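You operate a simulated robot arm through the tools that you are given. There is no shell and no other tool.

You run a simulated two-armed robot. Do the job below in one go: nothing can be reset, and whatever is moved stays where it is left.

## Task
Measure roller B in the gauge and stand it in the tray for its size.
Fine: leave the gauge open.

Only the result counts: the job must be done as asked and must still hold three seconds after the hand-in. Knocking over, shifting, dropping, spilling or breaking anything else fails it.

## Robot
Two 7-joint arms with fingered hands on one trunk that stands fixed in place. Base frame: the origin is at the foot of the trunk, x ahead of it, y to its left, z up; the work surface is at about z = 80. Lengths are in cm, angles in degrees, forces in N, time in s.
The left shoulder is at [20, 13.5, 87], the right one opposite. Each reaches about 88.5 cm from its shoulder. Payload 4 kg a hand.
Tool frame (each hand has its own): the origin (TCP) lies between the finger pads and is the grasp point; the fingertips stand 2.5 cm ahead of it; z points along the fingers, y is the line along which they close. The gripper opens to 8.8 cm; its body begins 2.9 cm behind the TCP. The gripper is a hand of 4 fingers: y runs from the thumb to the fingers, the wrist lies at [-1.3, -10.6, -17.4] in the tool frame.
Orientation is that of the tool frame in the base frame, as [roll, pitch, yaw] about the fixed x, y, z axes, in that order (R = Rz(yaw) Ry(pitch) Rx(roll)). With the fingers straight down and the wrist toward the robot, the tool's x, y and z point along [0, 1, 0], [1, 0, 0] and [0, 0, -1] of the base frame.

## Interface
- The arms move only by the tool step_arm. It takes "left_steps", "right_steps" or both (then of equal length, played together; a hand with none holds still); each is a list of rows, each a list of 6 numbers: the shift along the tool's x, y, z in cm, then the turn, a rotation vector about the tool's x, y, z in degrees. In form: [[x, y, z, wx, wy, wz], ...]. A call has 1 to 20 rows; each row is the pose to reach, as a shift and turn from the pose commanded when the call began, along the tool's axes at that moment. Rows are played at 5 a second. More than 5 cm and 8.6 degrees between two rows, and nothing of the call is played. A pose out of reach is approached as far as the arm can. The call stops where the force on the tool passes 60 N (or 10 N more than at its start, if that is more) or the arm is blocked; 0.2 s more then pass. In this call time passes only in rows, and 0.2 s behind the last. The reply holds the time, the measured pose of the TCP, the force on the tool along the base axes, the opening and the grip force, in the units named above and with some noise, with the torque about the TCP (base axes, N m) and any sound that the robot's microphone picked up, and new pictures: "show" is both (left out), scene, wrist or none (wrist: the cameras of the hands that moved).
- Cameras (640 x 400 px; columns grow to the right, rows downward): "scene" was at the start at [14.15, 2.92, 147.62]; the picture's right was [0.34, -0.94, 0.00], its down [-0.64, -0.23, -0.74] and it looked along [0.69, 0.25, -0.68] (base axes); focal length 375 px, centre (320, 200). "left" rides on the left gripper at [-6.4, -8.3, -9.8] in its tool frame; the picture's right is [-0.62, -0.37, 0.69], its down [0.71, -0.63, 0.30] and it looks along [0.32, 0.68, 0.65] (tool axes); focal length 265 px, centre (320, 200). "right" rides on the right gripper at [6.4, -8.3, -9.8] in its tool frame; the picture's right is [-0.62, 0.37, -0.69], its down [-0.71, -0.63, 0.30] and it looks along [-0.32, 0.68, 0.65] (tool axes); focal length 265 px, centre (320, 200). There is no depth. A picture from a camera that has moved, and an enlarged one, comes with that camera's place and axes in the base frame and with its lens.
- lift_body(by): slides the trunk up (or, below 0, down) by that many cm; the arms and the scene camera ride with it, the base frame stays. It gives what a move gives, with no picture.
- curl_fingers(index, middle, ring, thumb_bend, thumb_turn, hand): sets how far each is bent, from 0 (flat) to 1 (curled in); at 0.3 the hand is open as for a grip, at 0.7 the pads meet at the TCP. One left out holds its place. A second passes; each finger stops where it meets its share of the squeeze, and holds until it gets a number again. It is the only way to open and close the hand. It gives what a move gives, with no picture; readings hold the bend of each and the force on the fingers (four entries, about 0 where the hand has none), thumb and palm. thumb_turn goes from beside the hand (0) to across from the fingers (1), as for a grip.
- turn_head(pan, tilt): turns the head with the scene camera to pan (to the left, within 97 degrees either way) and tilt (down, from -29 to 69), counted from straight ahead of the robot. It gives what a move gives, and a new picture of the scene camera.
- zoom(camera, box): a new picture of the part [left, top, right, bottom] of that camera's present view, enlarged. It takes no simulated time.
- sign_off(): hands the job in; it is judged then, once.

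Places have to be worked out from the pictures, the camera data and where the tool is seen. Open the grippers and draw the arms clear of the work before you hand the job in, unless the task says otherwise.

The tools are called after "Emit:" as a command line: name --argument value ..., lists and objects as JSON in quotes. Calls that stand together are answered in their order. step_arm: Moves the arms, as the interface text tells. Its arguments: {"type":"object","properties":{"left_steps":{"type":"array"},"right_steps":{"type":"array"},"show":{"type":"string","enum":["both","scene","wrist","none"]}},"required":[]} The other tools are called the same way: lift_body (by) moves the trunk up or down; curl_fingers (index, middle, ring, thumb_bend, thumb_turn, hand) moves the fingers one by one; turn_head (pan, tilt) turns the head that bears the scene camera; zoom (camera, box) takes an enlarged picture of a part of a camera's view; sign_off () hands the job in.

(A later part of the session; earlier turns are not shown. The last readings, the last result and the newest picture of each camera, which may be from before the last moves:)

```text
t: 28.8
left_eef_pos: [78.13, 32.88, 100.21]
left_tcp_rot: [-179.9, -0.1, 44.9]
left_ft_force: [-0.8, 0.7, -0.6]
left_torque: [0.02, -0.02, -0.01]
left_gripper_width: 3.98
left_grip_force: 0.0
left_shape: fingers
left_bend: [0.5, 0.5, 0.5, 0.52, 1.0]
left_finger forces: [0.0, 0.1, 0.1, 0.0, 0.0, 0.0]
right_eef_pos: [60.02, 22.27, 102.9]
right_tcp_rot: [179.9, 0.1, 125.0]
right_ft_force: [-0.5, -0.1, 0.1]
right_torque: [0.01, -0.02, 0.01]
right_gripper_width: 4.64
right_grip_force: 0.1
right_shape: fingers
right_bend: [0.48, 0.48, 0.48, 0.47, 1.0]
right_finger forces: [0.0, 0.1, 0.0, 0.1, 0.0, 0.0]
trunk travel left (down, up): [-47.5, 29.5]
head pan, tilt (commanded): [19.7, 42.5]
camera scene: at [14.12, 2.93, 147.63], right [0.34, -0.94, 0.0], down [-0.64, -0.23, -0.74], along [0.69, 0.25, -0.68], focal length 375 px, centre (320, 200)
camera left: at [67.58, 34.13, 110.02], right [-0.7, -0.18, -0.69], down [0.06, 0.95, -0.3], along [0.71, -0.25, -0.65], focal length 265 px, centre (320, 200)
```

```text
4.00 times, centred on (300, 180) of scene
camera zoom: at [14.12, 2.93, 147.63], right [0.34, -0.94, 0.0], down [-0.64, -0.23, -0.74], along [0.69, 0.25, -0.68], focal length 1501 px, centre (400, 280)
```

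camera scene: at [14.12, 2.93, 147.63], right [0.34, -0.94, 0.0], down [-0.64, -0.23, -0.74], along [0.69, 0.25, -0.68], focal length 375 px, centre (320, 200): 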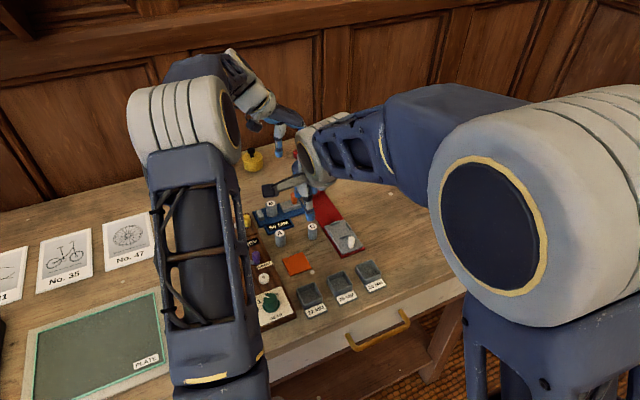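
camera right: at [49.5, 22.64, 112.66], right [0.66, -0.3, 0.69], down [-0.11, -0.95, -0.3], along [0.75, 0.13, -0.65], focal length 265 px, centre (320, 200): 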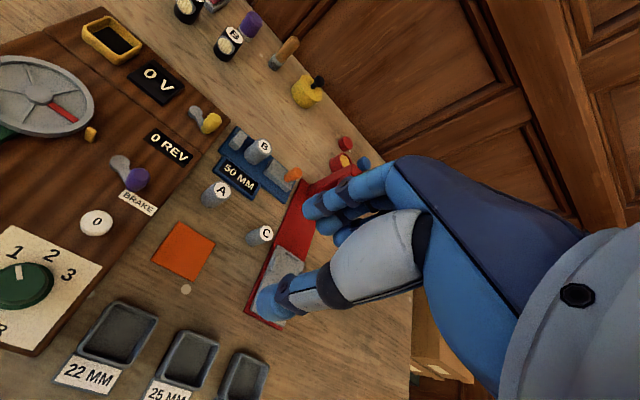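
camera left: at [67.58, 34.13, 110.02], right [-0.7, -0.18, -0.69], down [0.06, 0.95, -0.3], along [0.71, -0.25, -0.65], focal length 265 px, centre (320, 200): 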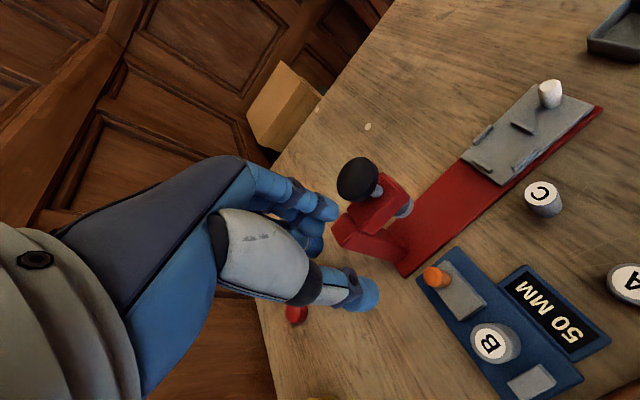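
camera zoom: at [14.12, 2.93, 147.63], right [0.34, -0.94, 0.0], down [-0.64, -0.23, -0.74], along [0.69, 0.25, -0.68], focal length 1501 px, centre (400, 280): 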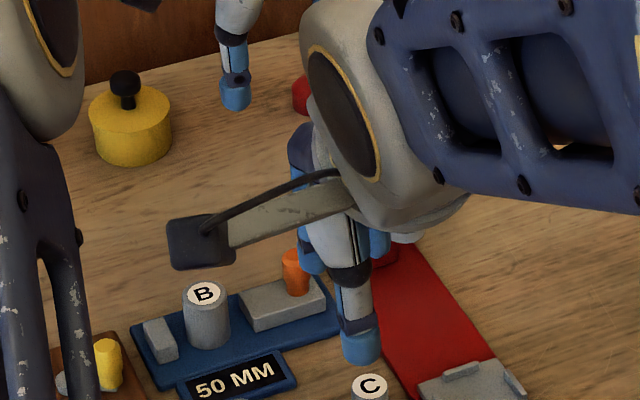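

The left TCP reads about [78.0, 32.8], right over the knob, and the press is clear to the side. I'll lower to z≈90 and recheck the clearances.

Emit:
step_arm --left_steps '[[0, 0, 2.5, 0, 0, 0], [0, 0, 5.0, 0, 0, 0], [0, 0, 7.5, 0, 0, 0], [0, 0, 10.0, 0, 0, 0]]' --show "both"

Emit:
zoom --camera "right" --box '[190, 80, 370, 230]'

Emit:
zoom --camera "left" --box '[240, 120, 480, 340]'

Emit:
zoom --camera "scene" --box '[250, 130, 350, 230]'

```text
t: 29.8
left_eef_pos: [78.06, 32.84, 90.11]
left_tcp_rot: [180.0, -0.1, 45.0]
left_ft_force: [-2.6, 1.5, 0.8]
left_torque: [0.0, -0.06, 0.05]
left_gripper_width: 4.01
left_grip_force: 1.4
left_shape: fingers
left_bend: [0.5, 0.51, 0.5, 0.52, 1.0]
left_finger forces: [0.0, 2.9, 0.0, 0.1, 0.0, 0.0]
right_eef_pos: [60.08, 22.1, 102.88]
right_tcp_rot: [-180.0, 0.0, 125.0]
right_ft_force: [-0.1, 0.2, 0.3]
right_torque: [0.02, -0.02, -0.02]
right_gripper_width: 4.66
right_grip_force: 0.1
right_shape: fingers
right_bend: [0.48, 0.48, 0.48, 0.47, 1.0]
right_finger forces: [0.0, 0.0, 0.0, 0.0, 0.0, 0.0]
trunk travel left (down, up): [-47.5, 29.5]
head pan, tilt (commanded): [19.7, 42.5]
camera scene: at [14.15, 2.92, 147.63], right [0.34, -0.94, 0.0], down [-0.64, -0.23, -0.74], along [0.69, 0.25, -0.68], focal length 375 px, centre (320, 200)
camera left: at [67.52, 34.09, 100.0], right [-0.7, -0.18, -0.69], down [0.06, 0.95, -0.3], along [0.71, -0.25, -0.65], focal length 265 px, centre (320, 200)
```

scene: 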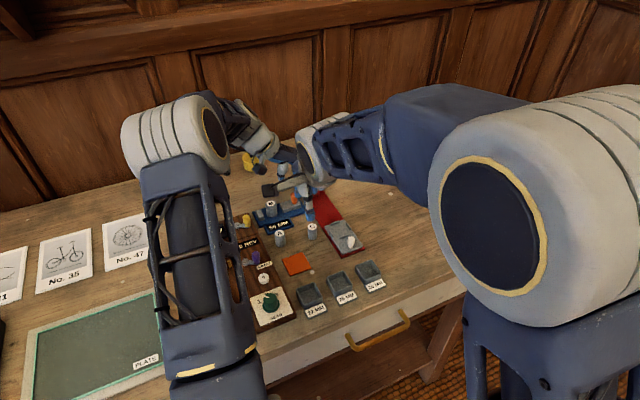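
left: 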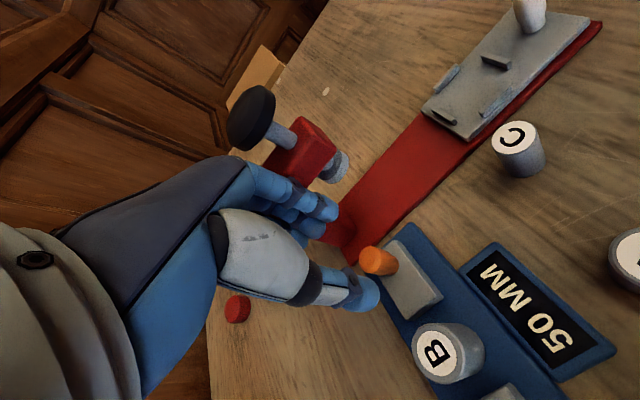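

```text
2.67 times, centred on (280, 155) of right
camera zoom: at [49.51, 22.65, 112.69], right [0.66, -0.3, 0.69], down [-0.11, -0.95, -0.3], along [0.75, 0.13, -0.65], focal length 708 px, centre (427, 320)
```

zoom: 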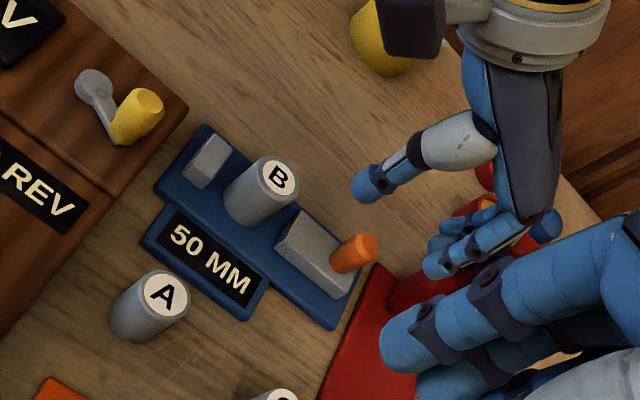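

```text
1.82 times, centred on (360, 230) of left
camera zoom: at [67.52, 34.09, 100.0], right [-0.7, -0.18, -0.69], down [0.06, 0.95, -0.3], along [0.71, -0.25, -0.65], focal length 483 px, centre (247, 146)
```

zoom: 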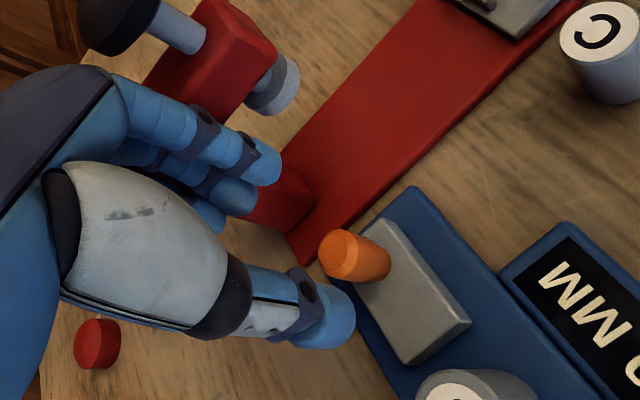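

```text
4.00 times, centred on (300, 180) of scene
camera zoom: at [14.15, 2.92, 147.63], right [0.34, -0.94, 0.0], down [-0.64, -0.23, -0.74], along [0.69, 0.25, -0.68], focal length 1501 px, centre (400, 280)
```

zoom: 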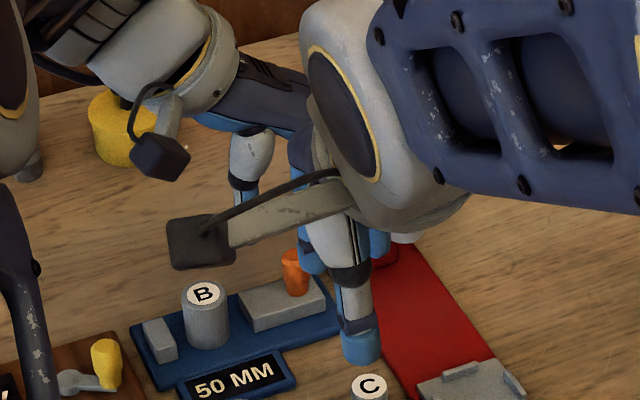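

The left middle finger reads 2.9 N, so it's touching the press column. I'll back away from the press along −y right away, then rise, and inspect.

Emit:
step_arm --left_steps '[[0, -0.5, 0, 0, 0, 0], [0, -1.0, 0, 0, 0, 0], [0, -1.5, 0, 0, 0, 0]]' --show "wrist"

Emit:
zoom --camera "right" --box '[240, 80, 370, 190]'

Emit:
zoom --camera "left" --box '[220, 80, 460, 300]'

```text
t: 30.6
left_eef_pos: [76.98, 33.77, 90.21]
left_tcp_rot: [180.0, 0.0, 45.0]
left_ft_force: [-1.0, -0.4, -0.6]
left_torque: [0.03, 0.04, 0.03]
left_gripper_width: 3.97
left_grip_force: 0.2
left_shape: fingers
left_bend: [0.5, 0.5, 0.5, 0.52, 1.0]
left_finger forces: [0.1, 0.1, 0.1, 0.0, 0.0, 0.0]
right_eef_pos: [60.05, 22.07, 102.93]
right_tcp_rot: [180.0, 0.1, 125.1]
right_ft_force: [0.1, 0.5, -0.4]
right_torque: [0.0, 0.0, 0.0]
right_gripper_width: 4.65
right_grip_force: 0.0
right_shape: fingers
right_bend: [0.48, 0.48, 0.48, 0.47, 1.0]
right_finger forces: [0.0, 0.0, 0.1, 0.0, 0.1, 0.1]
trunk travel left (down, up): [-47.5, 29.5]
head pan, tilt (commanded): [19.7, 42.5]
camera left: at [66.49, 35.08, 100.0], right [-0.7, -0.18, -0.69], down [0.06, 0.95, -0.3], along [0.71, -0.25, -0.65], focal length 265 px, centre (320, 200)
```

left: 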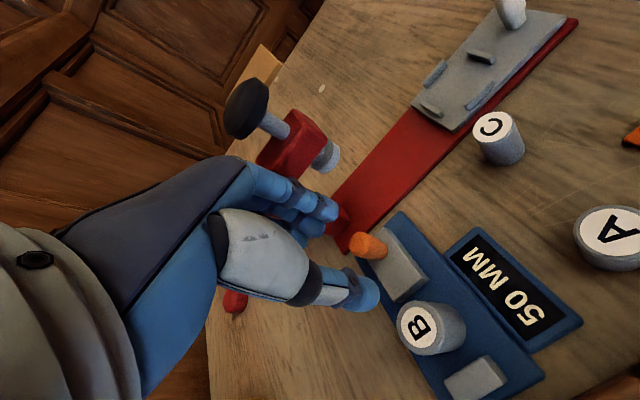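

```text
3.64 times, centred on (305, 135) of right
camera zoom: at [49.52, 22.65, 112.68], right [0.66, -0.3, 0.69], down [-0.11, -0.95, -0.3], along [0.75, 0.13, -0.65], focal length 965 px, centre (374, 436)
```

zoom: 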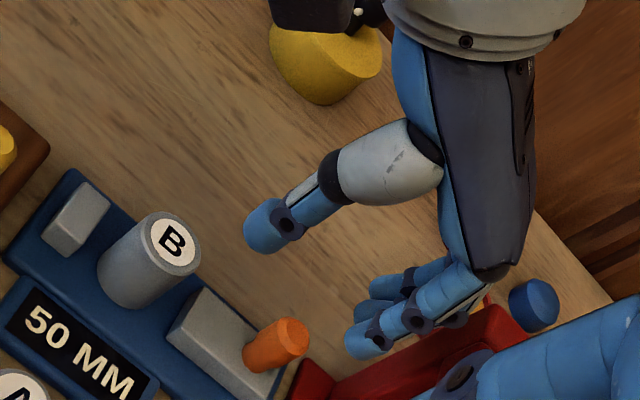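

```text
1.82 times, centred on (340, 190) of left
camera zoom: at [66.49, 35.08, 100.0], right [-0.7, -0.18, -0.69], down [0.06, 0.95, -0.3], along [0.71, -0.25, -0.65], focal length 483 px, centre (284, 218)
```

zoom: 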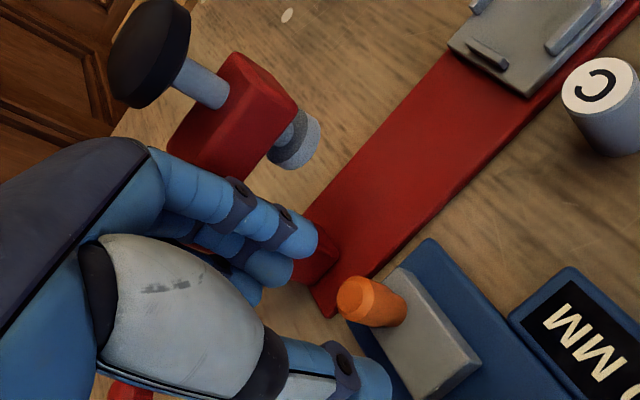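

The contact is cleared and the press still stands. The knob triangulates to [77.7, 32.8], top z≈85.4. I'll narrow the left fingers (0.56) and thumb (0.55), then approach again staying about 1 cm further from the press.

Emit:
curl_fingers --hand "left" --index 0.56 --middle 0.56 --ring 0.56 --thumb_bend 0.55

Emit:
step_arm --left_steps '[[0, 0.4, 0, 0, 0, 0], [-0.05, 0.8, 0, 0, 0, 0], [-0.1, 1.12, 0, 0, 0, 0]]' --show "wrist"

Emit:
zoom --camera "right" --box '[240, 80, 370, 190]'

Emit:
zoom --camera "left" --box '[220, 80, 460, 300]'

```text
t: 31.6
left_eef_pos: [77.03, 33.75, 90.16]
left_tcp_rot: [180.0, 0.0, 44.9]
left_ft_force: [0.3, 0.6, 0.6]
left_torque: [-0.02, -0.02, 0.02]
left_gripper_width: 3.0
left_grip_force: 0.1
left_shape: fingers
left_bend: [0.56, 0.56, 0.56, 0.55, 1.0]
left_finger forces: [0.1, 0.0, 0.0, 0.0, 0.0, 0.0]
right_eef_pos: [60.14, 22.12, 102.8]
right_tcp_rot: [-180.0, 0.0, 125.0]
right_ft_force: [-0.6, -0.5, 0.5]
right_torque: [0.0, -0.01, -0.02]
right_gripper_width: 4.64
right_grip_force: 0.0
right_shape: fingers
right_bend: [0.48, 0.48, 0.48, 0.47, 1.0]
right_finger forces: [0.0, 0.0, 0.0, 0.0, 0.0, 0.0]
trunk travel left (down, up): [-47.5, 29.5]
head pan, tilt (commanded): [19.7, 42.5]
```

```text
t: 32.4
left_eef_pos: [77.77, 32.9, 90.16]
left_tcp_rot: [-180.0, 0.0, 45.0]
left_ft_force: [0.4, 0.1, 0.4]
left_torque: [-0.03, -0.01, -0.01]
left_gripper_width: 3.0
left_grip_force: 0.1
left_shape: fingers
left_bend: [0.56, 0.56, 0.56, 0.55, 1.0]
left_finger forces: [0.0, 0.0, 0.0, 0.0, 0.0, 0.0]
right_eef_pos: [60.09, 22.12, 102.9]
right_tcp_rot: [-180.0, -0.1, 125.1]
right_ft_force: [-0.5, -0.4, 0.5]
right_torque: [0.0, -0.02, 0.03]
right_gripper_width: 4.66
right_grip_force: 0.1
right_shape: fingers
right_bend: [0.48, 0.48, 0.48, 0.47, 1.0]
right_finger forces: [0.1, 0.0, 0.0, 0.0, 0.1, 0.0]
trunk travel left (down, up): [-47.5, 29.5]
head pan, tilt (commanded): [19.7, 42.5]
camera left: at [67.21, 34.21, 100.02], right [-0.7, -0.18, -0.69], down [0.06, 0.95, -0.3], along [0.71, -0.25, -0.65], focal length 265 px, centre (320, 200)
```

left: 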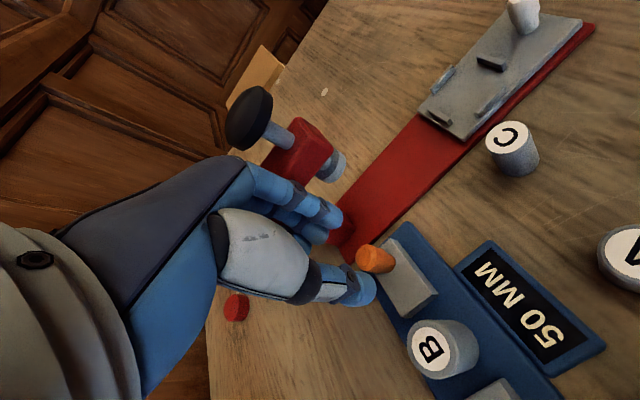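

```text
3.64 times, centred on (305, 135) of right
camera zoom: at [49.52, 22.66, 112.68], right [0.66, -0.3, 0.69], down [-0.11, -0.95, -0.3], along [0.75, 0.13, -0.65], focal length 965 px, centre (374, 436)
```

zoom: 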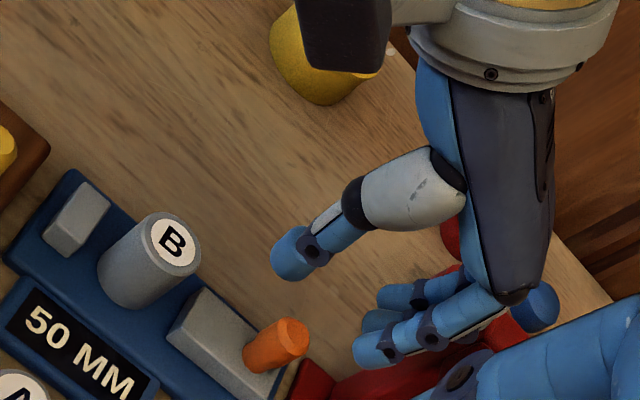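

```text
1.82 times, centred on (340, 190) of left
camera zoom: at [67.21, 34.21, 100.02], right [-0.7, -0.18, -0.69], down [0.06, 0.95, -0.3], along [0.71, -0.25, -0.65], focal length 483 px, centre (284, 218)
```

zoom: 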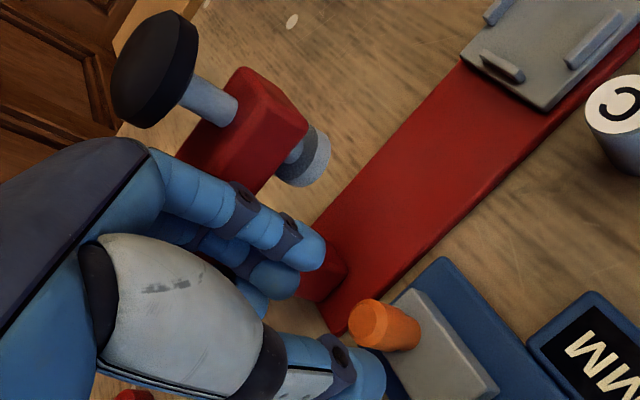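

No contact now, and the knob lies 0.1 cm from the TCP line between the thumb and fingers. I'll lower in two stages, watching the finger forces.

Emit:
step_arm --left_steps '[[0, 0, 0.7, 0, 0, 0], [0, 0, 1.4, 0, 0, 0], [0, 0, 2.1, 0, 0, 0]]' --show "wrist"

Emit:
zoom --camera "right" --box '[240, 80, 370, 190]'

Emit:
zoom --camera "left" --box '[220, 80, 460, 300]'

```text
t: 33.2
left_eef_pos: [77.7, 32.84, 88.13]
left_tcp_rot: [179.9, 0.1, 45.0]
left_ft_force: [0.3, -0.4, 0.1]
left_torque: [0.02, 0.02, -0.01]
left_gripper_width: 3.0
left_grip_force: 0.1
left_shape: fingers
left_bend: [0.56, 0.56, 0.56, 0.55, 1.0]
left_finger forces: [0.1, 0.1, 0.0, 0.1, 0.0, 0.0]
right_eef_pos: [60.15, 22.12, 102.85]
right_tcp_rot: [179.9, 0.1, 125.0]
right_ft_force: [-0.2, 0.4, -0.3]
right_torque: [0.01, -0.02, 0.05]
right_gripper_width: 4.65
right_grip_force: 0.1
right_shape: fingers
right_bend: [0.48, 0.48, 0.48, 0.47, 1.0]
right_finger forces: [0.0, 0.0, 0.0, 0.1, 0.0, 0.1]
trunk travel left (down, up): [-47.5, 29.5]
head pan, tilt (commanded): [19.7, 42.5]
camera left: at [67.2, 34.2, 97.91], right [-0.7, -0.18, -0.69], down [0.06, 0.95, -0.3], along [0.71, -0.25, -0.65], focal length 265 px, centre (320, 200)
```

left: 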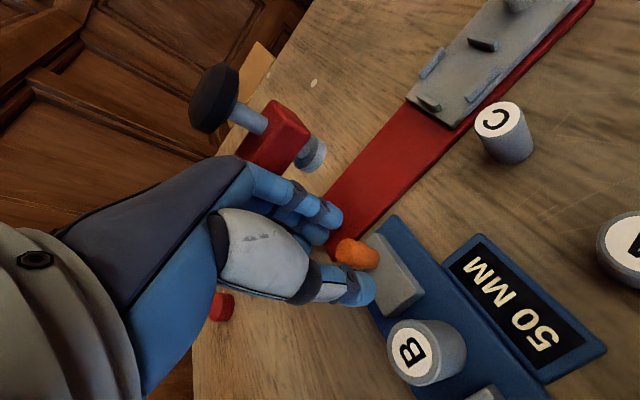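

```text
3.64 times, centred on (305, 135) of right
camera zoom: at [49.52, 22.65, 112.68], right [0.66, -0.3, 0.69], down [-0.11, -0.95, -0.3], along [0.75, 0.13, -0.65], focal length 965 px, centre (374, 436)
```

zoom: 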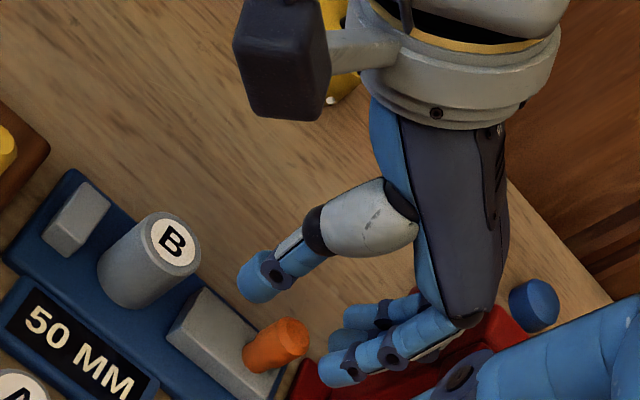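

```text
1.82 times, centred on (340, 190) of left
camera zoom: at [67.2, 34.2, 97.91], right [-0.7, -0.18, -0.69], down [0.06, 0.95, -0.3], along [0.71, -0.25, -0.65], focal length 483 px, centre (284, 218)
```

zoom: 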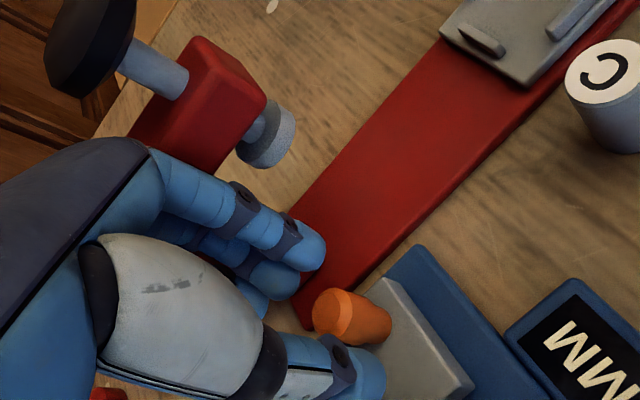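

The knob is entering between the thumb and fingers with no contact forces, so I'll lower the remaining 1.7 cm.

Emit:
step_arm --left_steps '[[0, 0, 0.6, 0, 0, 0], [0, 0, 1.2, 0, 0, 0], [0, 0, 1.7, 0, 0, 0]]' --show "wrist"

Emit:
zoom --camera "right" --box '[240, 80, 370, 190]'

Emit:
zoom --camera "left" --box '[220, 80, 460, 300]'

Emit:
zoom --camera "scene" --box '[250, 130, 350, 230]'

```text
t: 34.0
left_eef_pos: [77.71, 32.96, 86.42]
left_tcp_rot: [-179.9, 0.0, 45.0]
left_ft_force: [0.0, 0.5, -0.8]
left_torque: [-0.04, -0.02, -0.01]
left_gripper_width: 3.0
left_grip_force: 0.0
left_shape: fingers
left_bend: [0.56, 0.56, 0.56, 0.55, 1.0]
left_finger forces: [0.1, 0.1, 0.0, 0.0, 0.1, 0.0]
right_eef_pos: [60.12, 22.2, 102.66]
right_tcp_rot: [-180.0, 0.0, 125.0]
right_ft_force: [0.1, 0.8, -1.2]
right_torque: [-0.03, 0.01, -0.01]
right_gripper_width: 4.66
right_grip_force: 0.1
right_shape: fingers
right_bend: [0.48, 0.48, 0.48, 0.47, 1.0]
right_finger forces: [0.0, 0.0, 0.0, 0.1, 0.0, 0.0]
trunk travel left (down, up): [-47.5, 29.5]
head pan, tilt (commanded): [19.7, 42.5]
camera left: at [67.2, 34.25, 96.23], right [-0.7, -0.18, -0.69], down [0.06, 0.95, -0.3], along [0.71, -0.25, -0.65], focal length 265 px, centre (320, 200)
```

left: 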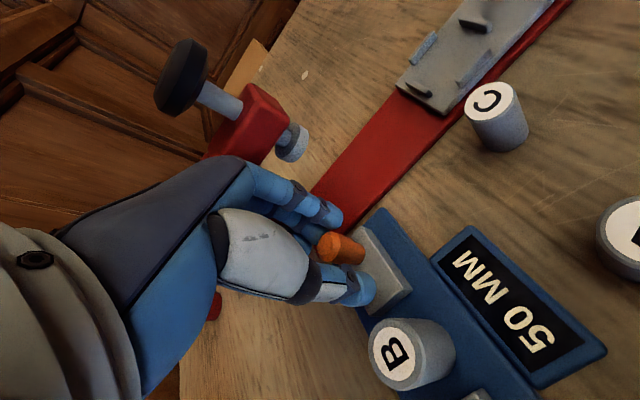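

```text
3.64 times, centred on (305, 135) of right
camera zoom: at [49.52, 22.65, 112.68], right [0.66, -0.3, 0.69], down [-0.11, -0.95, -0.3], along [0.75, 0.13, -0.65], focal length 965 px, centre (374, 436)
```

zoom: 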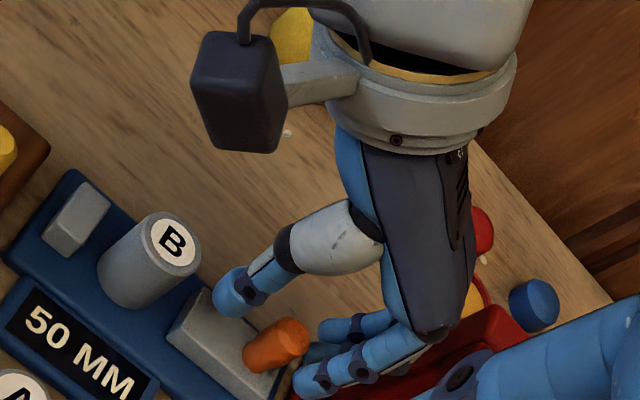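

```text
1.82 times, centred on (340, 190) of left
camera zoom: at [67.2, 34.25, 96.23], right [-0.7, -0.18, -0.69], down [0.06, 0.95, -0.3], along [0.71, -0.25, -0.65], focal length 483 px, centre (284, 218)
```

zoom: 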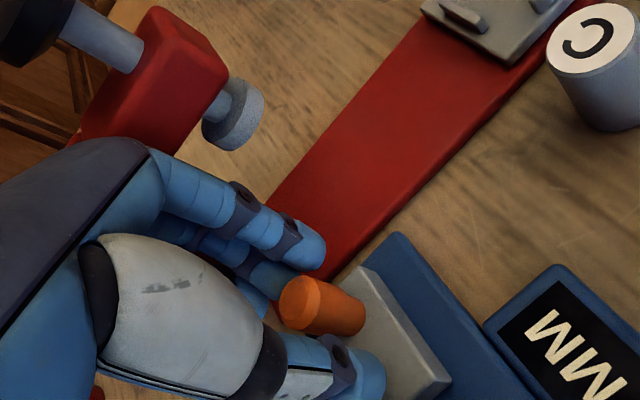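

```text
4.00 times, centred on (300, 180) of scene
camera zoom: at [14.15, 2.92, 147.62], right [0.34, -0.94, 0.0], down [-0.64, -0.23, -0.74], along [0.69, 0.25, -0.68], focal length 1501 px, centre (400, 280)
```

zoom: 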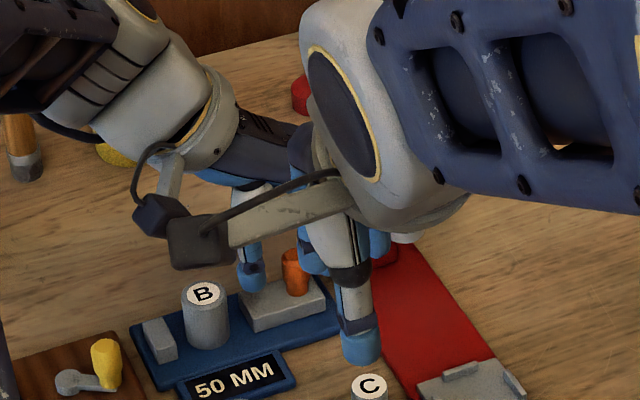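

The fingers bracket the knob with no load, and the press is clear. I'll close the thumb and fingers onto the knob gently, so the thumb also stays clear of roller B during the slide.

Emit:
curl_fingers --hand "left" --index 0.6 --middle 0.6 --ring 0.58 --thumb_bend 0.6

Emit:
curl_fingers --hand "left" --index 0.63 --middle 0.63 --ring 0.6 --thumb_bend 0.63

Emit:
zoom --camera "right" --box '[240, 80, 370, 190]'

Emit:
zoom --camera "left" --box '[220, 80, 460, 300]'

```text
t: 35.0
left_eef_pos: [77.71, 32.91, 86.44]
left_tcp_rot: [-180.0, 0.0, 44.9]
left_ft_force: [-0.1, -0.1, -0.4]
left_torque: [-0.03, 0.02, -0.01]
left_gripper_width: 2.01
left_grip_force: 0.0
left_shape: fingers
left_bend: [0.6, 0.6, 0.57, 0.6, 1.0]
left_finger forces: [0.0, 0.1, 0.1, 0.1, 0.0, 0.0]
right_eef_pos: [59.99, 22.1, 102.76]
right_tcp_rot: [180.0, 0.0, 125.0]
right_ft_force: [-0.4, 0.1, 0.1]
right_torque: [-0.02, 0.0, 0.01]
right_gripper_width: 4.66
right_grip_force: 0.1
right_shape: fingers
right_bend: [0.48, 0.48, 0.48, 0.47, 1.0]
right_finger forces: [0.1, 0.0, 0.0, 0.0, 0.0, 0.0]
trunk travel left (down, up): [-47.5, 29.5]
head pan, tilt (commanded): [19.7, 42.5]
```

```text
t: 36.0
left_eef_pos: [77.74, 32.98, 86.4]
left_tcp_rot: [-179.9, 0.0, 45.1]
left_ft_force: [-0.1, -0.5, 0.2]
left_torque: [-0.01, 0.01, -0.02]
left_gripper_width: 1.43
left_grip_force: 0.5
left_shape: fingers
left_bend: [0.62, 0.62, 0.6, 0.63, 1.0]
left_finger forces: [0.3, 0.6, 0.0, 0.0, 0.1, 0.1]
right_eef_pos: [60.0, 22.12, 102.8]
right_tcp_rot: [-180.0, -0.1, 124.9]
right_ft_force: [0.3, 0.2, 0.1]
right_torque: [-0.01, 0.03, -0.02]
right_gripper_width: 4.64
right_grip_force: 0.1
right_shape: fingers
right_bend: [0.48, 0.48, 0.48, 0.47, 1.0]
right_finger forces: [0.1, 0.0, 0.0, 0.0, 0.0, 0.0]
trunk travel left (down, up): [-47.5, 29.5]
head pan, tilt (commanded): [19.7, 42.5]
```

```text
3.64 times, centred on (305, 135) of right
camera zoom: at [49.52, 22.65, 112.68], right [0.66, -0.3, 0.69], down [-0.11, -0.95, -0.3], along [0.75, 0.13, -0.65], focal length 965 px, centre (374, 436)
```

zoom: 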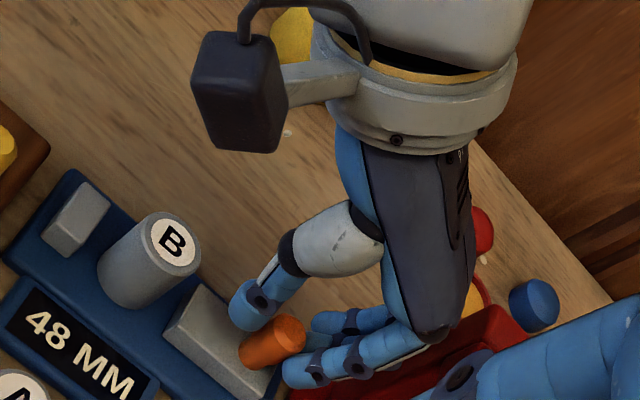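

```text
1.82 times, centred on (340, 190) of left
camera zoom: at [67.21, 34.24, 96.24], right [-0.7, -0.18, -0.69], down [0.06, 0.95, -0.3], along [0.71, -0.25, -0.65], focal length 483 px, centre (284, 218)
```

zoom: 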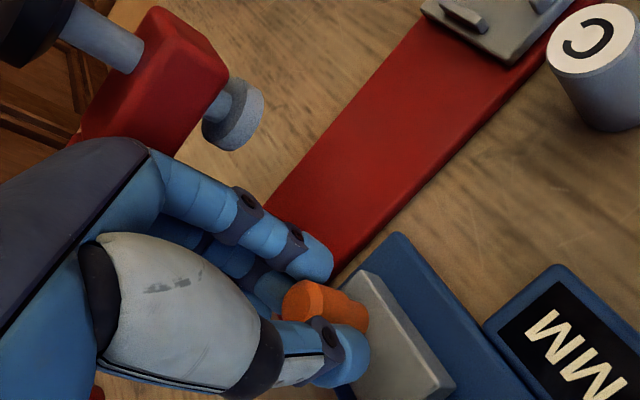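

The slider follows and the readout shows 48 mm, so it moves easily. I'll pull it toward the fixed jaw in small steps and check before it reaches the roller.

Emit:
step_arm --left_steps '[[0, -0.3, 0, 0, 0, 0], [0, -0.6, 0, 0, 0, 0], [0, -0.9, 0, 0, 0, 0], [0, -1.2, 0, 0, 0, 0]]' --show "wrist"

Emit:
zoom --camera "right" --box '[210, 100, 340, 210]'

Emit:
zoom --camera "scene" --box '[255, 180, 335, 240]'

```text
t: 37.0
left_eef_pos: [76.92, 33.74, 86.37]
left_tcp_rot: [-180.0, 0.1, 44.9]
left_ft_force: [0.8, -1.1, 0.2]
left_torque: [-0.03, -0.05, 0.01]
left_gripper_width: 1.45
left_grip_force: 1.0
left_shape: fingers
left_bend: [0.62, 0.62, 0.6, 0.63, 1.0]
left_finger forces: [0.5, 0.8, 0.1, 0.0, 0.0, 0.0]
right_eef_pos: [60.17, 22.01, 102.81]
right_tcp_rot: [-180.0, -0.1, 125.0]
right_ft_force: [1.0, -0.6, -0.7]
right_torque: [-0.02, 0.04, 0.01]
right_gripper_width: 4.66
right_grip_force: 0.0
right_shape: fingers
right_bend: [0.48, 0.48, 0.48, 0.47, 1.0]
right_finger forces: [0.0, 0.0, 0.1, 0.0, 0.1, 0.1]
trunk travel left (down, up): [-47.5, 29.5]
head pan, tilt (commanded): [19.7, 42.5]
camera left: at [66.39, 35.06, 96.21], right [-0.7, -0.18, -0.69], down [0.06, 0.95, -0.3], along [0.71, -0.25, -0.65], focal length 265 px, centre (320, 200)
```

left: 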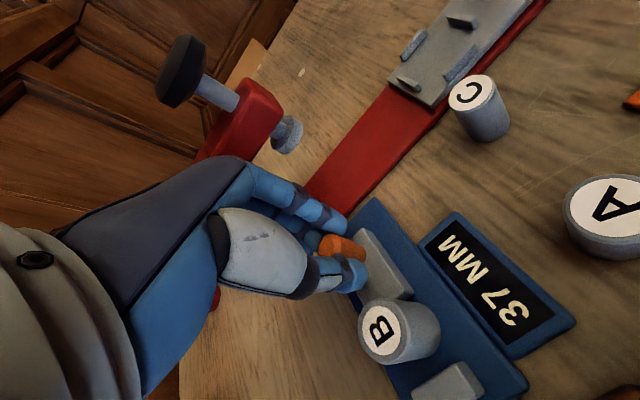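

```text
3.64 times, centred on (275, 155) of right
camera zoom: at [49.52, 22.65, 112.68], right [0.66, -0.3, 0.69], down [-0.11, -0.95, -0.3], along [0.75, 0.13, -0.65], focal length 965 px, centre (484, 364)
```

zoom: 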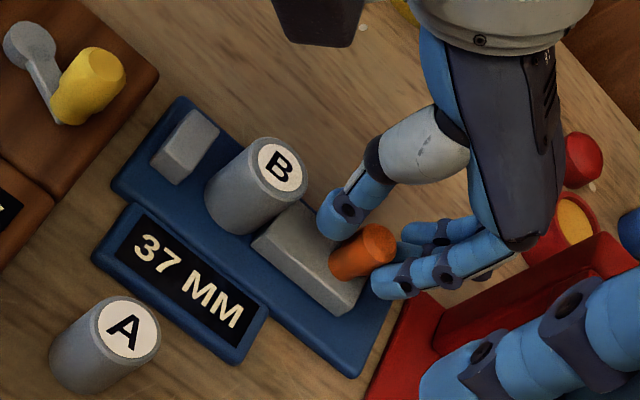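

```text
6.67 times, centred on (295, 210) of scene
camera zoom: at [14.16, 2.92, 147.62], right [0.34, -0.94, 0.0], down [-0.64, -0.23, -0.74], along [0.69, 0.25, -0.68], focal length 2501 px, centre (487, 133)
```

zoom: 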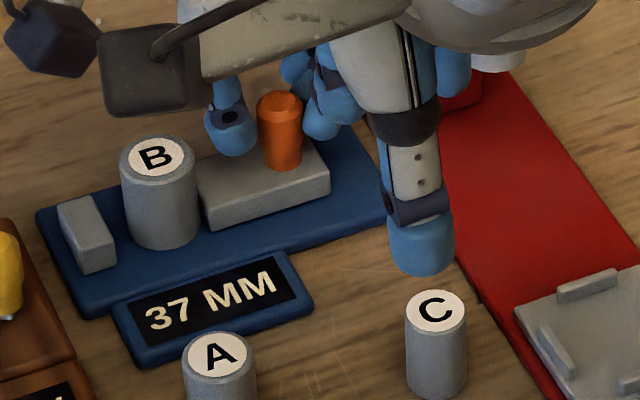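

37 mm now, and the slider face is just short of B. I'll carry on slowly: the roller will slide to the fixed jaw and the reading will settle at its size.

Emit:
step_arm --left_steps '[[0, -0.15, 0, 0, 0, 0], [0, -0.3, 0, 0, 0, 0], [0, -0.45, 0, 0, 0, 0]]' --show "none"

Emit:
zoom --camera "right" --box '[210, 100, 340, 210]'

Emit:
zoom --camera "scene" --box '[255, 180, 335, 240]'

```text
t: 37.8
left_eef_pos: [76.57, 34.16, 86.45]
left_tcp_rot: [180.0, 0.0, 45.0]
left_ft_force: [0.7, -1.4, 0.1]
left_torque: [-0.03, -0.02, 0.03]
left_gripper_width: 1.44
left_grip_force: 0.8
left_shape: fingers
left_bend: [0.62, 0.62, 0.6, 0.63, 1.0]
left_finger forces: [0.6, 0.7, 0.0, 0.0, 0.0, 0.0]
right_eef_pos: [59.98, 22.12, 102.91]
right_tcp_rot: [179.9, 0.0, 125.0]
right_ft_force: [-0.2, 0.1, -0.2]
right_torque: [-0.02, 0.0, 0.01]
right_gripper_width: 4.63
right_grip_force: 0.0
right_shape: fingers
right_bend: [0.48, 0.48, 0.48, 0.47, 1.0]
right_finger forces: [0.1, 0.0, 0.1, 0.0, 0.0, 0.0]
trunk travel left (down, up): [-47.5, 29.5]
head pan, tilt (commanded): [19.7, 42.5]
```

```text
3.64 times, centred on (275, 155) of right
camera zoom: at [49.52, 22.65, 112.68], right [0.66, -0.3, 0.69], down [-0.11, -0.95, -0.3], along [0.75, 0.13, -0.65], focal length 965 px, centre (484, 364)
```

zoom: 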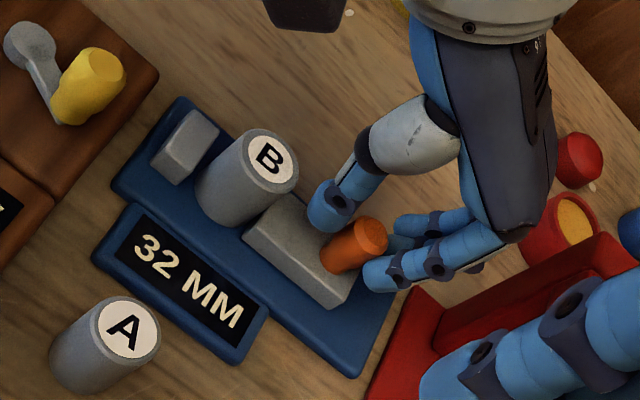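

```text
6.67 times, centred on (295, 210) of scene
camera zoom: at [14.16, 2.92, 147.62], right [0.34, -0.94, 0.0], down [-0.64, -0.23, -0.74], along [0.69, 0.25, -0.68], focal length 2501 px, centre (487, 133)
```

zoom: 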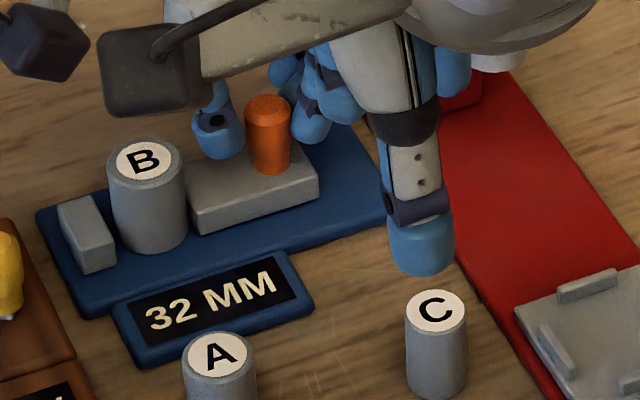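

32 mm, with B sliding along upright toward the fixed jaw. I'll continue in finer steps and watch for the force rising as the jaws close on it.

Emit:
step_arm --left_steps '[[0, -0.1, 0, 0, 0, 0], [0, -0.2, 0, 0, 0, 0]]' --show "none"

Emit:
step_arm --left_steps '[[0, -0.05, 0, 0, 0, 0], [0, -0.1, 0, 0, 0, 0], [0, -0.15, 0, 0, 0, 0]]' --show "none"

Emit:
zoom --camera "right" --box '[210, 100, 340, 210]'

Emit:
zoom --camera "scene" --box '[255, 180, 335, 240]'

```text
t: 38.4
left_eef_pos: [76.4, 34.24, 86.49]
left_tcp_rot: [-180.0, 0.1, 45.0]
left_ft_force: [0.9, -1.0, 0.4]
left_torque: [-0.01, -0.03, 0.01]
left_gripper_width: 1.44
left_grip_force: 1.0
left_shape: fingers
left_bend: [0.62, 0.62, 0.6, 0.63, 1.0]
left_finger forces: [0.5, 0.6, 0.0, 0.0, 0.1, 0.1]
right_eef_pos: [60.16, 22.07, 102.86]
right_tcp_rot: [180.0, 0.0, 125.0]
right_ft_force: [0.7, -0.8, -0.4]
right_torque: [0.0, 0.0, -0.01]
right_gripper_width: 4.64
right_grip_force: 0.1
right_shape: fingers
right_bend: [0.48, 0.48, 0.48, 0.47, 1.0]
right_finger forces: [0.0, 0.0, 0.0, 0.1, 0.1, 0.0]
trunk travel left (down, up): [-47.5, 29.5]
head pan, tilt (commanded): [19.7, 42.5]
```

```text
t: 39.2
left_eef_pos: [76.29, 34.34, 86.39]
left_tcp_rot: [179.9, 0.1, 45.0]
left_ft_force: [0.1, -0.4, 0.3]
left_torque: [-0.02, -0.02, 0.01]
left_gripper_width: 1.44
left_grip_force: 1.2
left_shape: fingers
left_bend: [0.62, 0.62, 0.6, 0.63, 1.0]
left_finger forces: [0.6, 0.5, 0.0, 0.0, 0.0, 0.0]
right_eef_pos: [60.05, 22.08, 102.91]
right_tcp_rot: [-180.0, 0.1, 125.0]
right_ft_force: [-0.3, -0.5, -0.1]
right_torque: [-0.02, 0.02, -0.02]
right_gripper_width: 4.69
right_grip_force: 0.1
right_shape: fingers
right_bend: [0.48, 0.48, 0.48, 0.47, 1.0]
right_finger forces: [0.1, 0.1, 0.0, 0.0, 0.1, 0.0]
trunk travel left (down, up): [-47.5, 29.5]
head pan, tilt (commanded): [19.7, 42.5]
```

```text
3.64 times, centred on (275, 155) of right
camera zoom: at [49.52, 22.65, 112.68], right [0.66, -0.3, 0.69], down [-0.11, -0.95, -0.3], along [0.75, 0.13, -0.65], focal length 965 px, centre (484, 364)
```

zoom: 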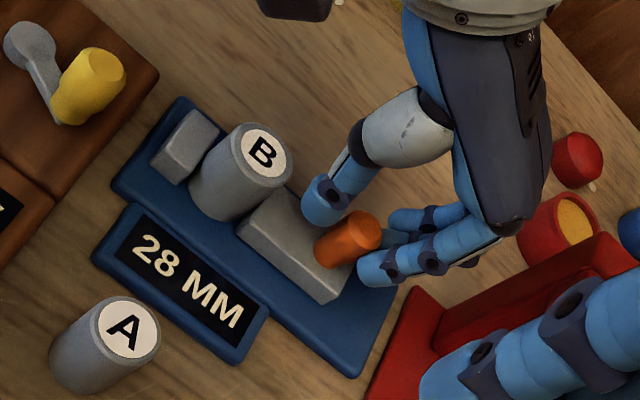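

```text
6.67 times, centred on (295, 210) of scene
camera zoom: at [14.16, 2.92, 147.62], right [0.34, -0.94, 0.0], down [-0.64, -0.23, -0.74], along [0.69, 0.25, -0.68], focal length 2501 px, centre (487, 133)
```

zoom: 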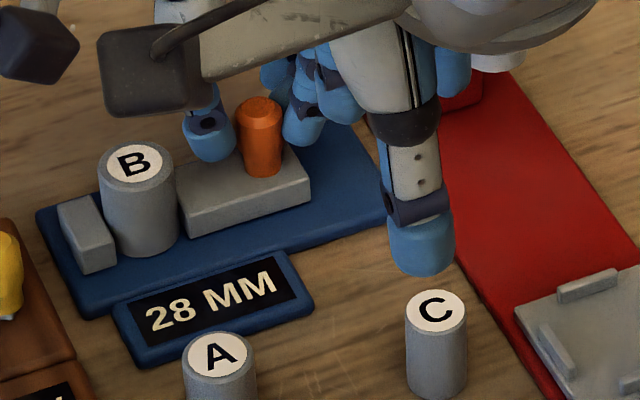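

It reads 28 mm but the force is still low, so the jaws may not be tight yet. I'll nudge 1 mm at a time to see whether the reading drops further.

Emit:
step_arm --left_steps '[[0, -0.05, 0, 0, 0, 0], [0, -0.1, 0, 0, 0, 0]]' --show "none"

Emit:
zoom --camera "right" --box '[210, 100, 340, 210]'

Emit:
step_arm --left_steps '[[0, -0.05, 0, 0, 0, 0], [0, -0.1, 0, 0, 0, 0]]' --show "none"

Emit:
zoom --camera "right" --box '[210, 100, 340, 210]'

Emit:
zoom --camera "scene" --box '[255, 180, 335, 240]'

```text
t: 39.8
left_eef_pos: [76.19, 34.41, 86.52]
left_tcp_rot: [180.0, 0.0, 45.0]
left_ft_force: [1.3, -1.7, 0.4]
left_torque: [-0.03, -0.03, 0.02]
left_gripper_width: 1.45
left_grip_force: 0.7
left_shape: fingers
left_bend: [0.62, 0.62, 0.6, 0.63, 1.0]
left_finger forces: [0.7, 1.0, 0.0, 0.0, 0.0, 0.0]
right_eef_pos: [59.88, 22.09, 102.84]
right_tcp_rot: [180.0, 0.0, 125.0]
right_ft_force: [1.0, 0.7, 0.5]
right_torque: [-0.03, -0.01, -0.02]
right_gripper_width: 4.65
right_grip_force: 0.1
right_shape: fingers
right_bend: [0.48, 0.48, 0.48, 0.47, 1.0]
right_finger forces: [0.0, 0.0, 0.1, 0.0, 0.0, 0.1]
trunk travel left (down, up): [-47.5, 29.5]
head pan, tilt (commanded): [19.7, 42.5]
```

```text
3.64 times, centred on (275, 155) of right
camera zoom: at [49.52, 22.65, 112.68], right [0.66, -0.3, 0.69], down [-0.11, -0.95, -0.3], along [0.75, 0.13, -0.65], focal length 965 px, centre (484, 364)
```

zoom: 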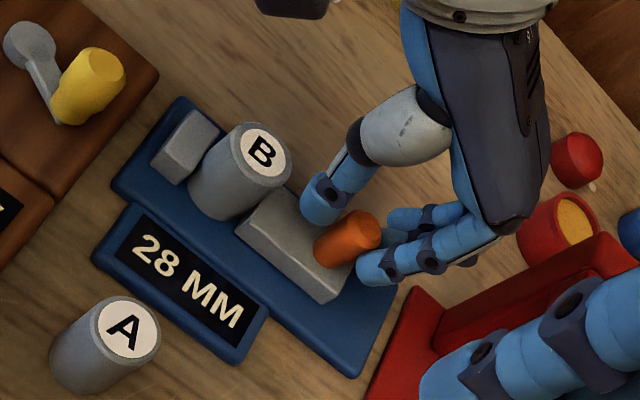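

```text
t: 40.4
left_eef_pos: [76.21, 34.32, 86.43]
left_tcp_rot: [-180.0, -0.1, 45.1]
left_ft_force: [2.0, -1.0, 1.2]
left_torque: [-0.03, -0.01, 0.01]
left_gripper_width: 1.49
left_grip_force: 1.6
left_shape: fingers
left_bend: [0.62, 0.62, 0.6, 0.63, 1.0]
left_finger forces: [1.0, 1.6, 0.0, 0.0, 0.0, 0.0]
right_eef_pos: [59.96, 22.1, 102.79]
right_tcp_rot: [180.0, -0.1, 125.0]
right_ft_force: [0.8, -0.1, 0.1]
right_torque: [-0.04, 0.01, 0.01]
right_gripper_width: 4.64
right_grip_force: 0.1
right_shape: fingers
right_bend: [0.48, 0.48, 0.48, 0.47, 1.0]
right_finger forces: [0.0, 0.0, 0.0, 0.0, 0.1, 0.0]
trunk travel left (down, up): [-47.5, 29.5]
head pan, tilt (commanded): [19.7, 42.5]
```

```text
3.64 times, centred on (275, 155) of right
camera zoom: at [49.53, 22.65, 112.68], right [0.66, -0.3, 0.69], down [-0.11, -0.95, -0.3], along [0.75, 0.13, -0.65], focal length 965 px, centre (484, 364)
```

zoom: 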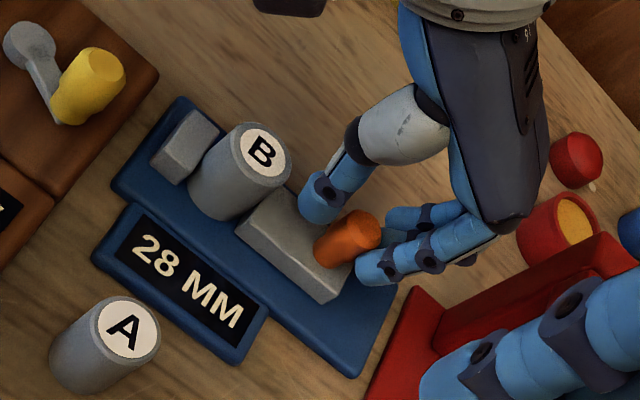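

```text
6.67 times, centred on (295, 210) of scene
camera zoom: at [14.16, 2.92, 147.62], right [0.34, -0.94, 0.0], down [-0.64, -0.23, -0.74], along [0.69, 0.25, -0.68], focal length 2501 px, centre (487, 133)
```

zoom: 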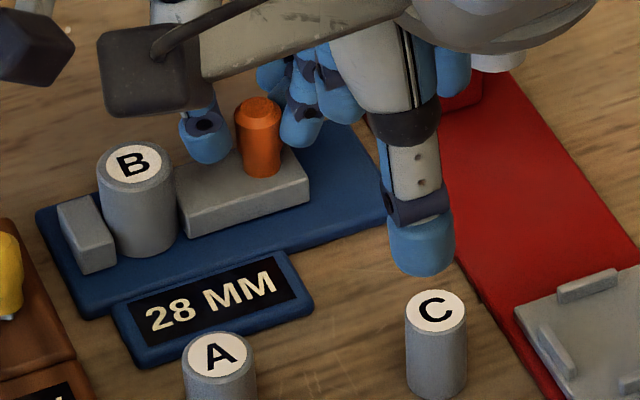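

The reading holds at 28 mm while the finger force rises from 1.2 to 2.6 N, so the jaws are shut on B and it's a 28 mm roller. I'll zoom on the display to confirm, then snug the thumb to the knob for the return stroke.

Emit:
zoom --camera "right" --box '[225, 145, 285, 205]'

Emit:
curl_fingers --hand "left" --thumb_bend 0.68

Emit:
zoom --camera "right" --box '[210, 100, 340, 210]'

```text
6.67 times, centred on (255, 175) of right
camera zoom: at [49.53, 22.65, 112.68], right [0.66, -0.3, 0.69], down [-0.11, -0.95, -0.3], along [0.75, 0.13, -0.65], focal length 1769 px, centre (753, 367)
```

zoom: 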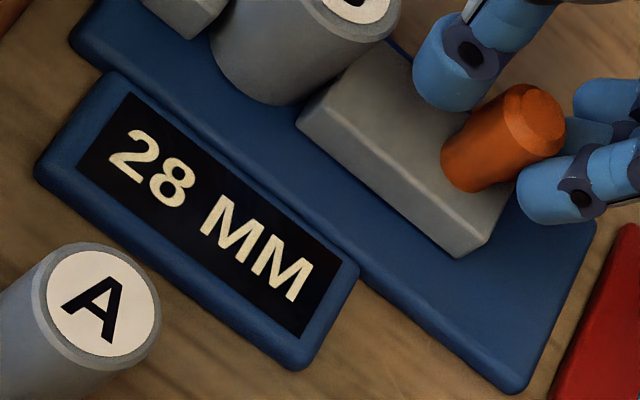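

```text
t: 41.4
left_eef_pos: [76.17, 34.41, 86.55]
left_tcp_rot: [-180.0, 0.1, 45.0]
left_ft_force: [1.8, -1.0, 0.2]
left_torque: [-0.03, -0.04, -0.05]
left_gripper_width: 1.14
left_grip_force: 1.7
left_shape: fingers
left_bend: [0.62, 0.61, 0.6, 0.67, 1.0]
left_finger forces: [1.2, 1.7, 0.0, 0.0, 0.8, 0.0]
right_eef_pos: [60.09, 22.15, 102.78]
right_tcp_rot: [179.9, 0.0, 125.0]
right_ft_force: [0.1, 0.4, 0.5]
right_torque: [0.03, -0.02, 0.02]
right_gripper_width: 4.66
right_grip_force: 0.1
right_shape: fingers
right_bend: [0.48, 0.48, 0.48, 0.47, 1.0]
right_finger forces: [0.0, 0.0, 0.0, 0.0, 0.0, 0.0]
trunk travel left (down, up): [-47.5, 29.5]
head pan, tilt (commanded): [19.7, 42.5]
```

```text
3.64 times, centred on (275, 155) of right
camera zoom: at [49.52, 22.65, 112.68], right [0.66, -0.3, 0.69], down [-0.11, -0.95, -0.3], along [0.75, 0.13, -0.65], focal length 965 px, centre (484, 364)
```

zoom: 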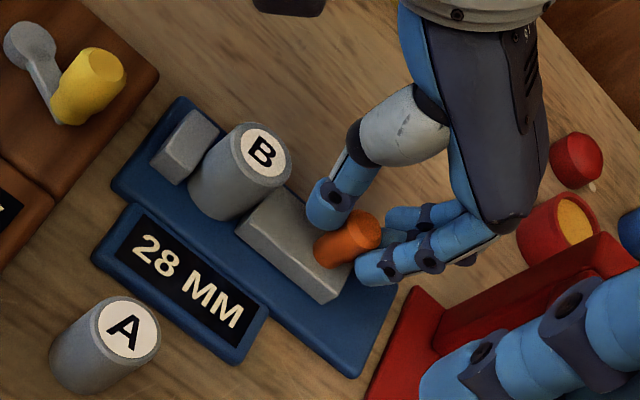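

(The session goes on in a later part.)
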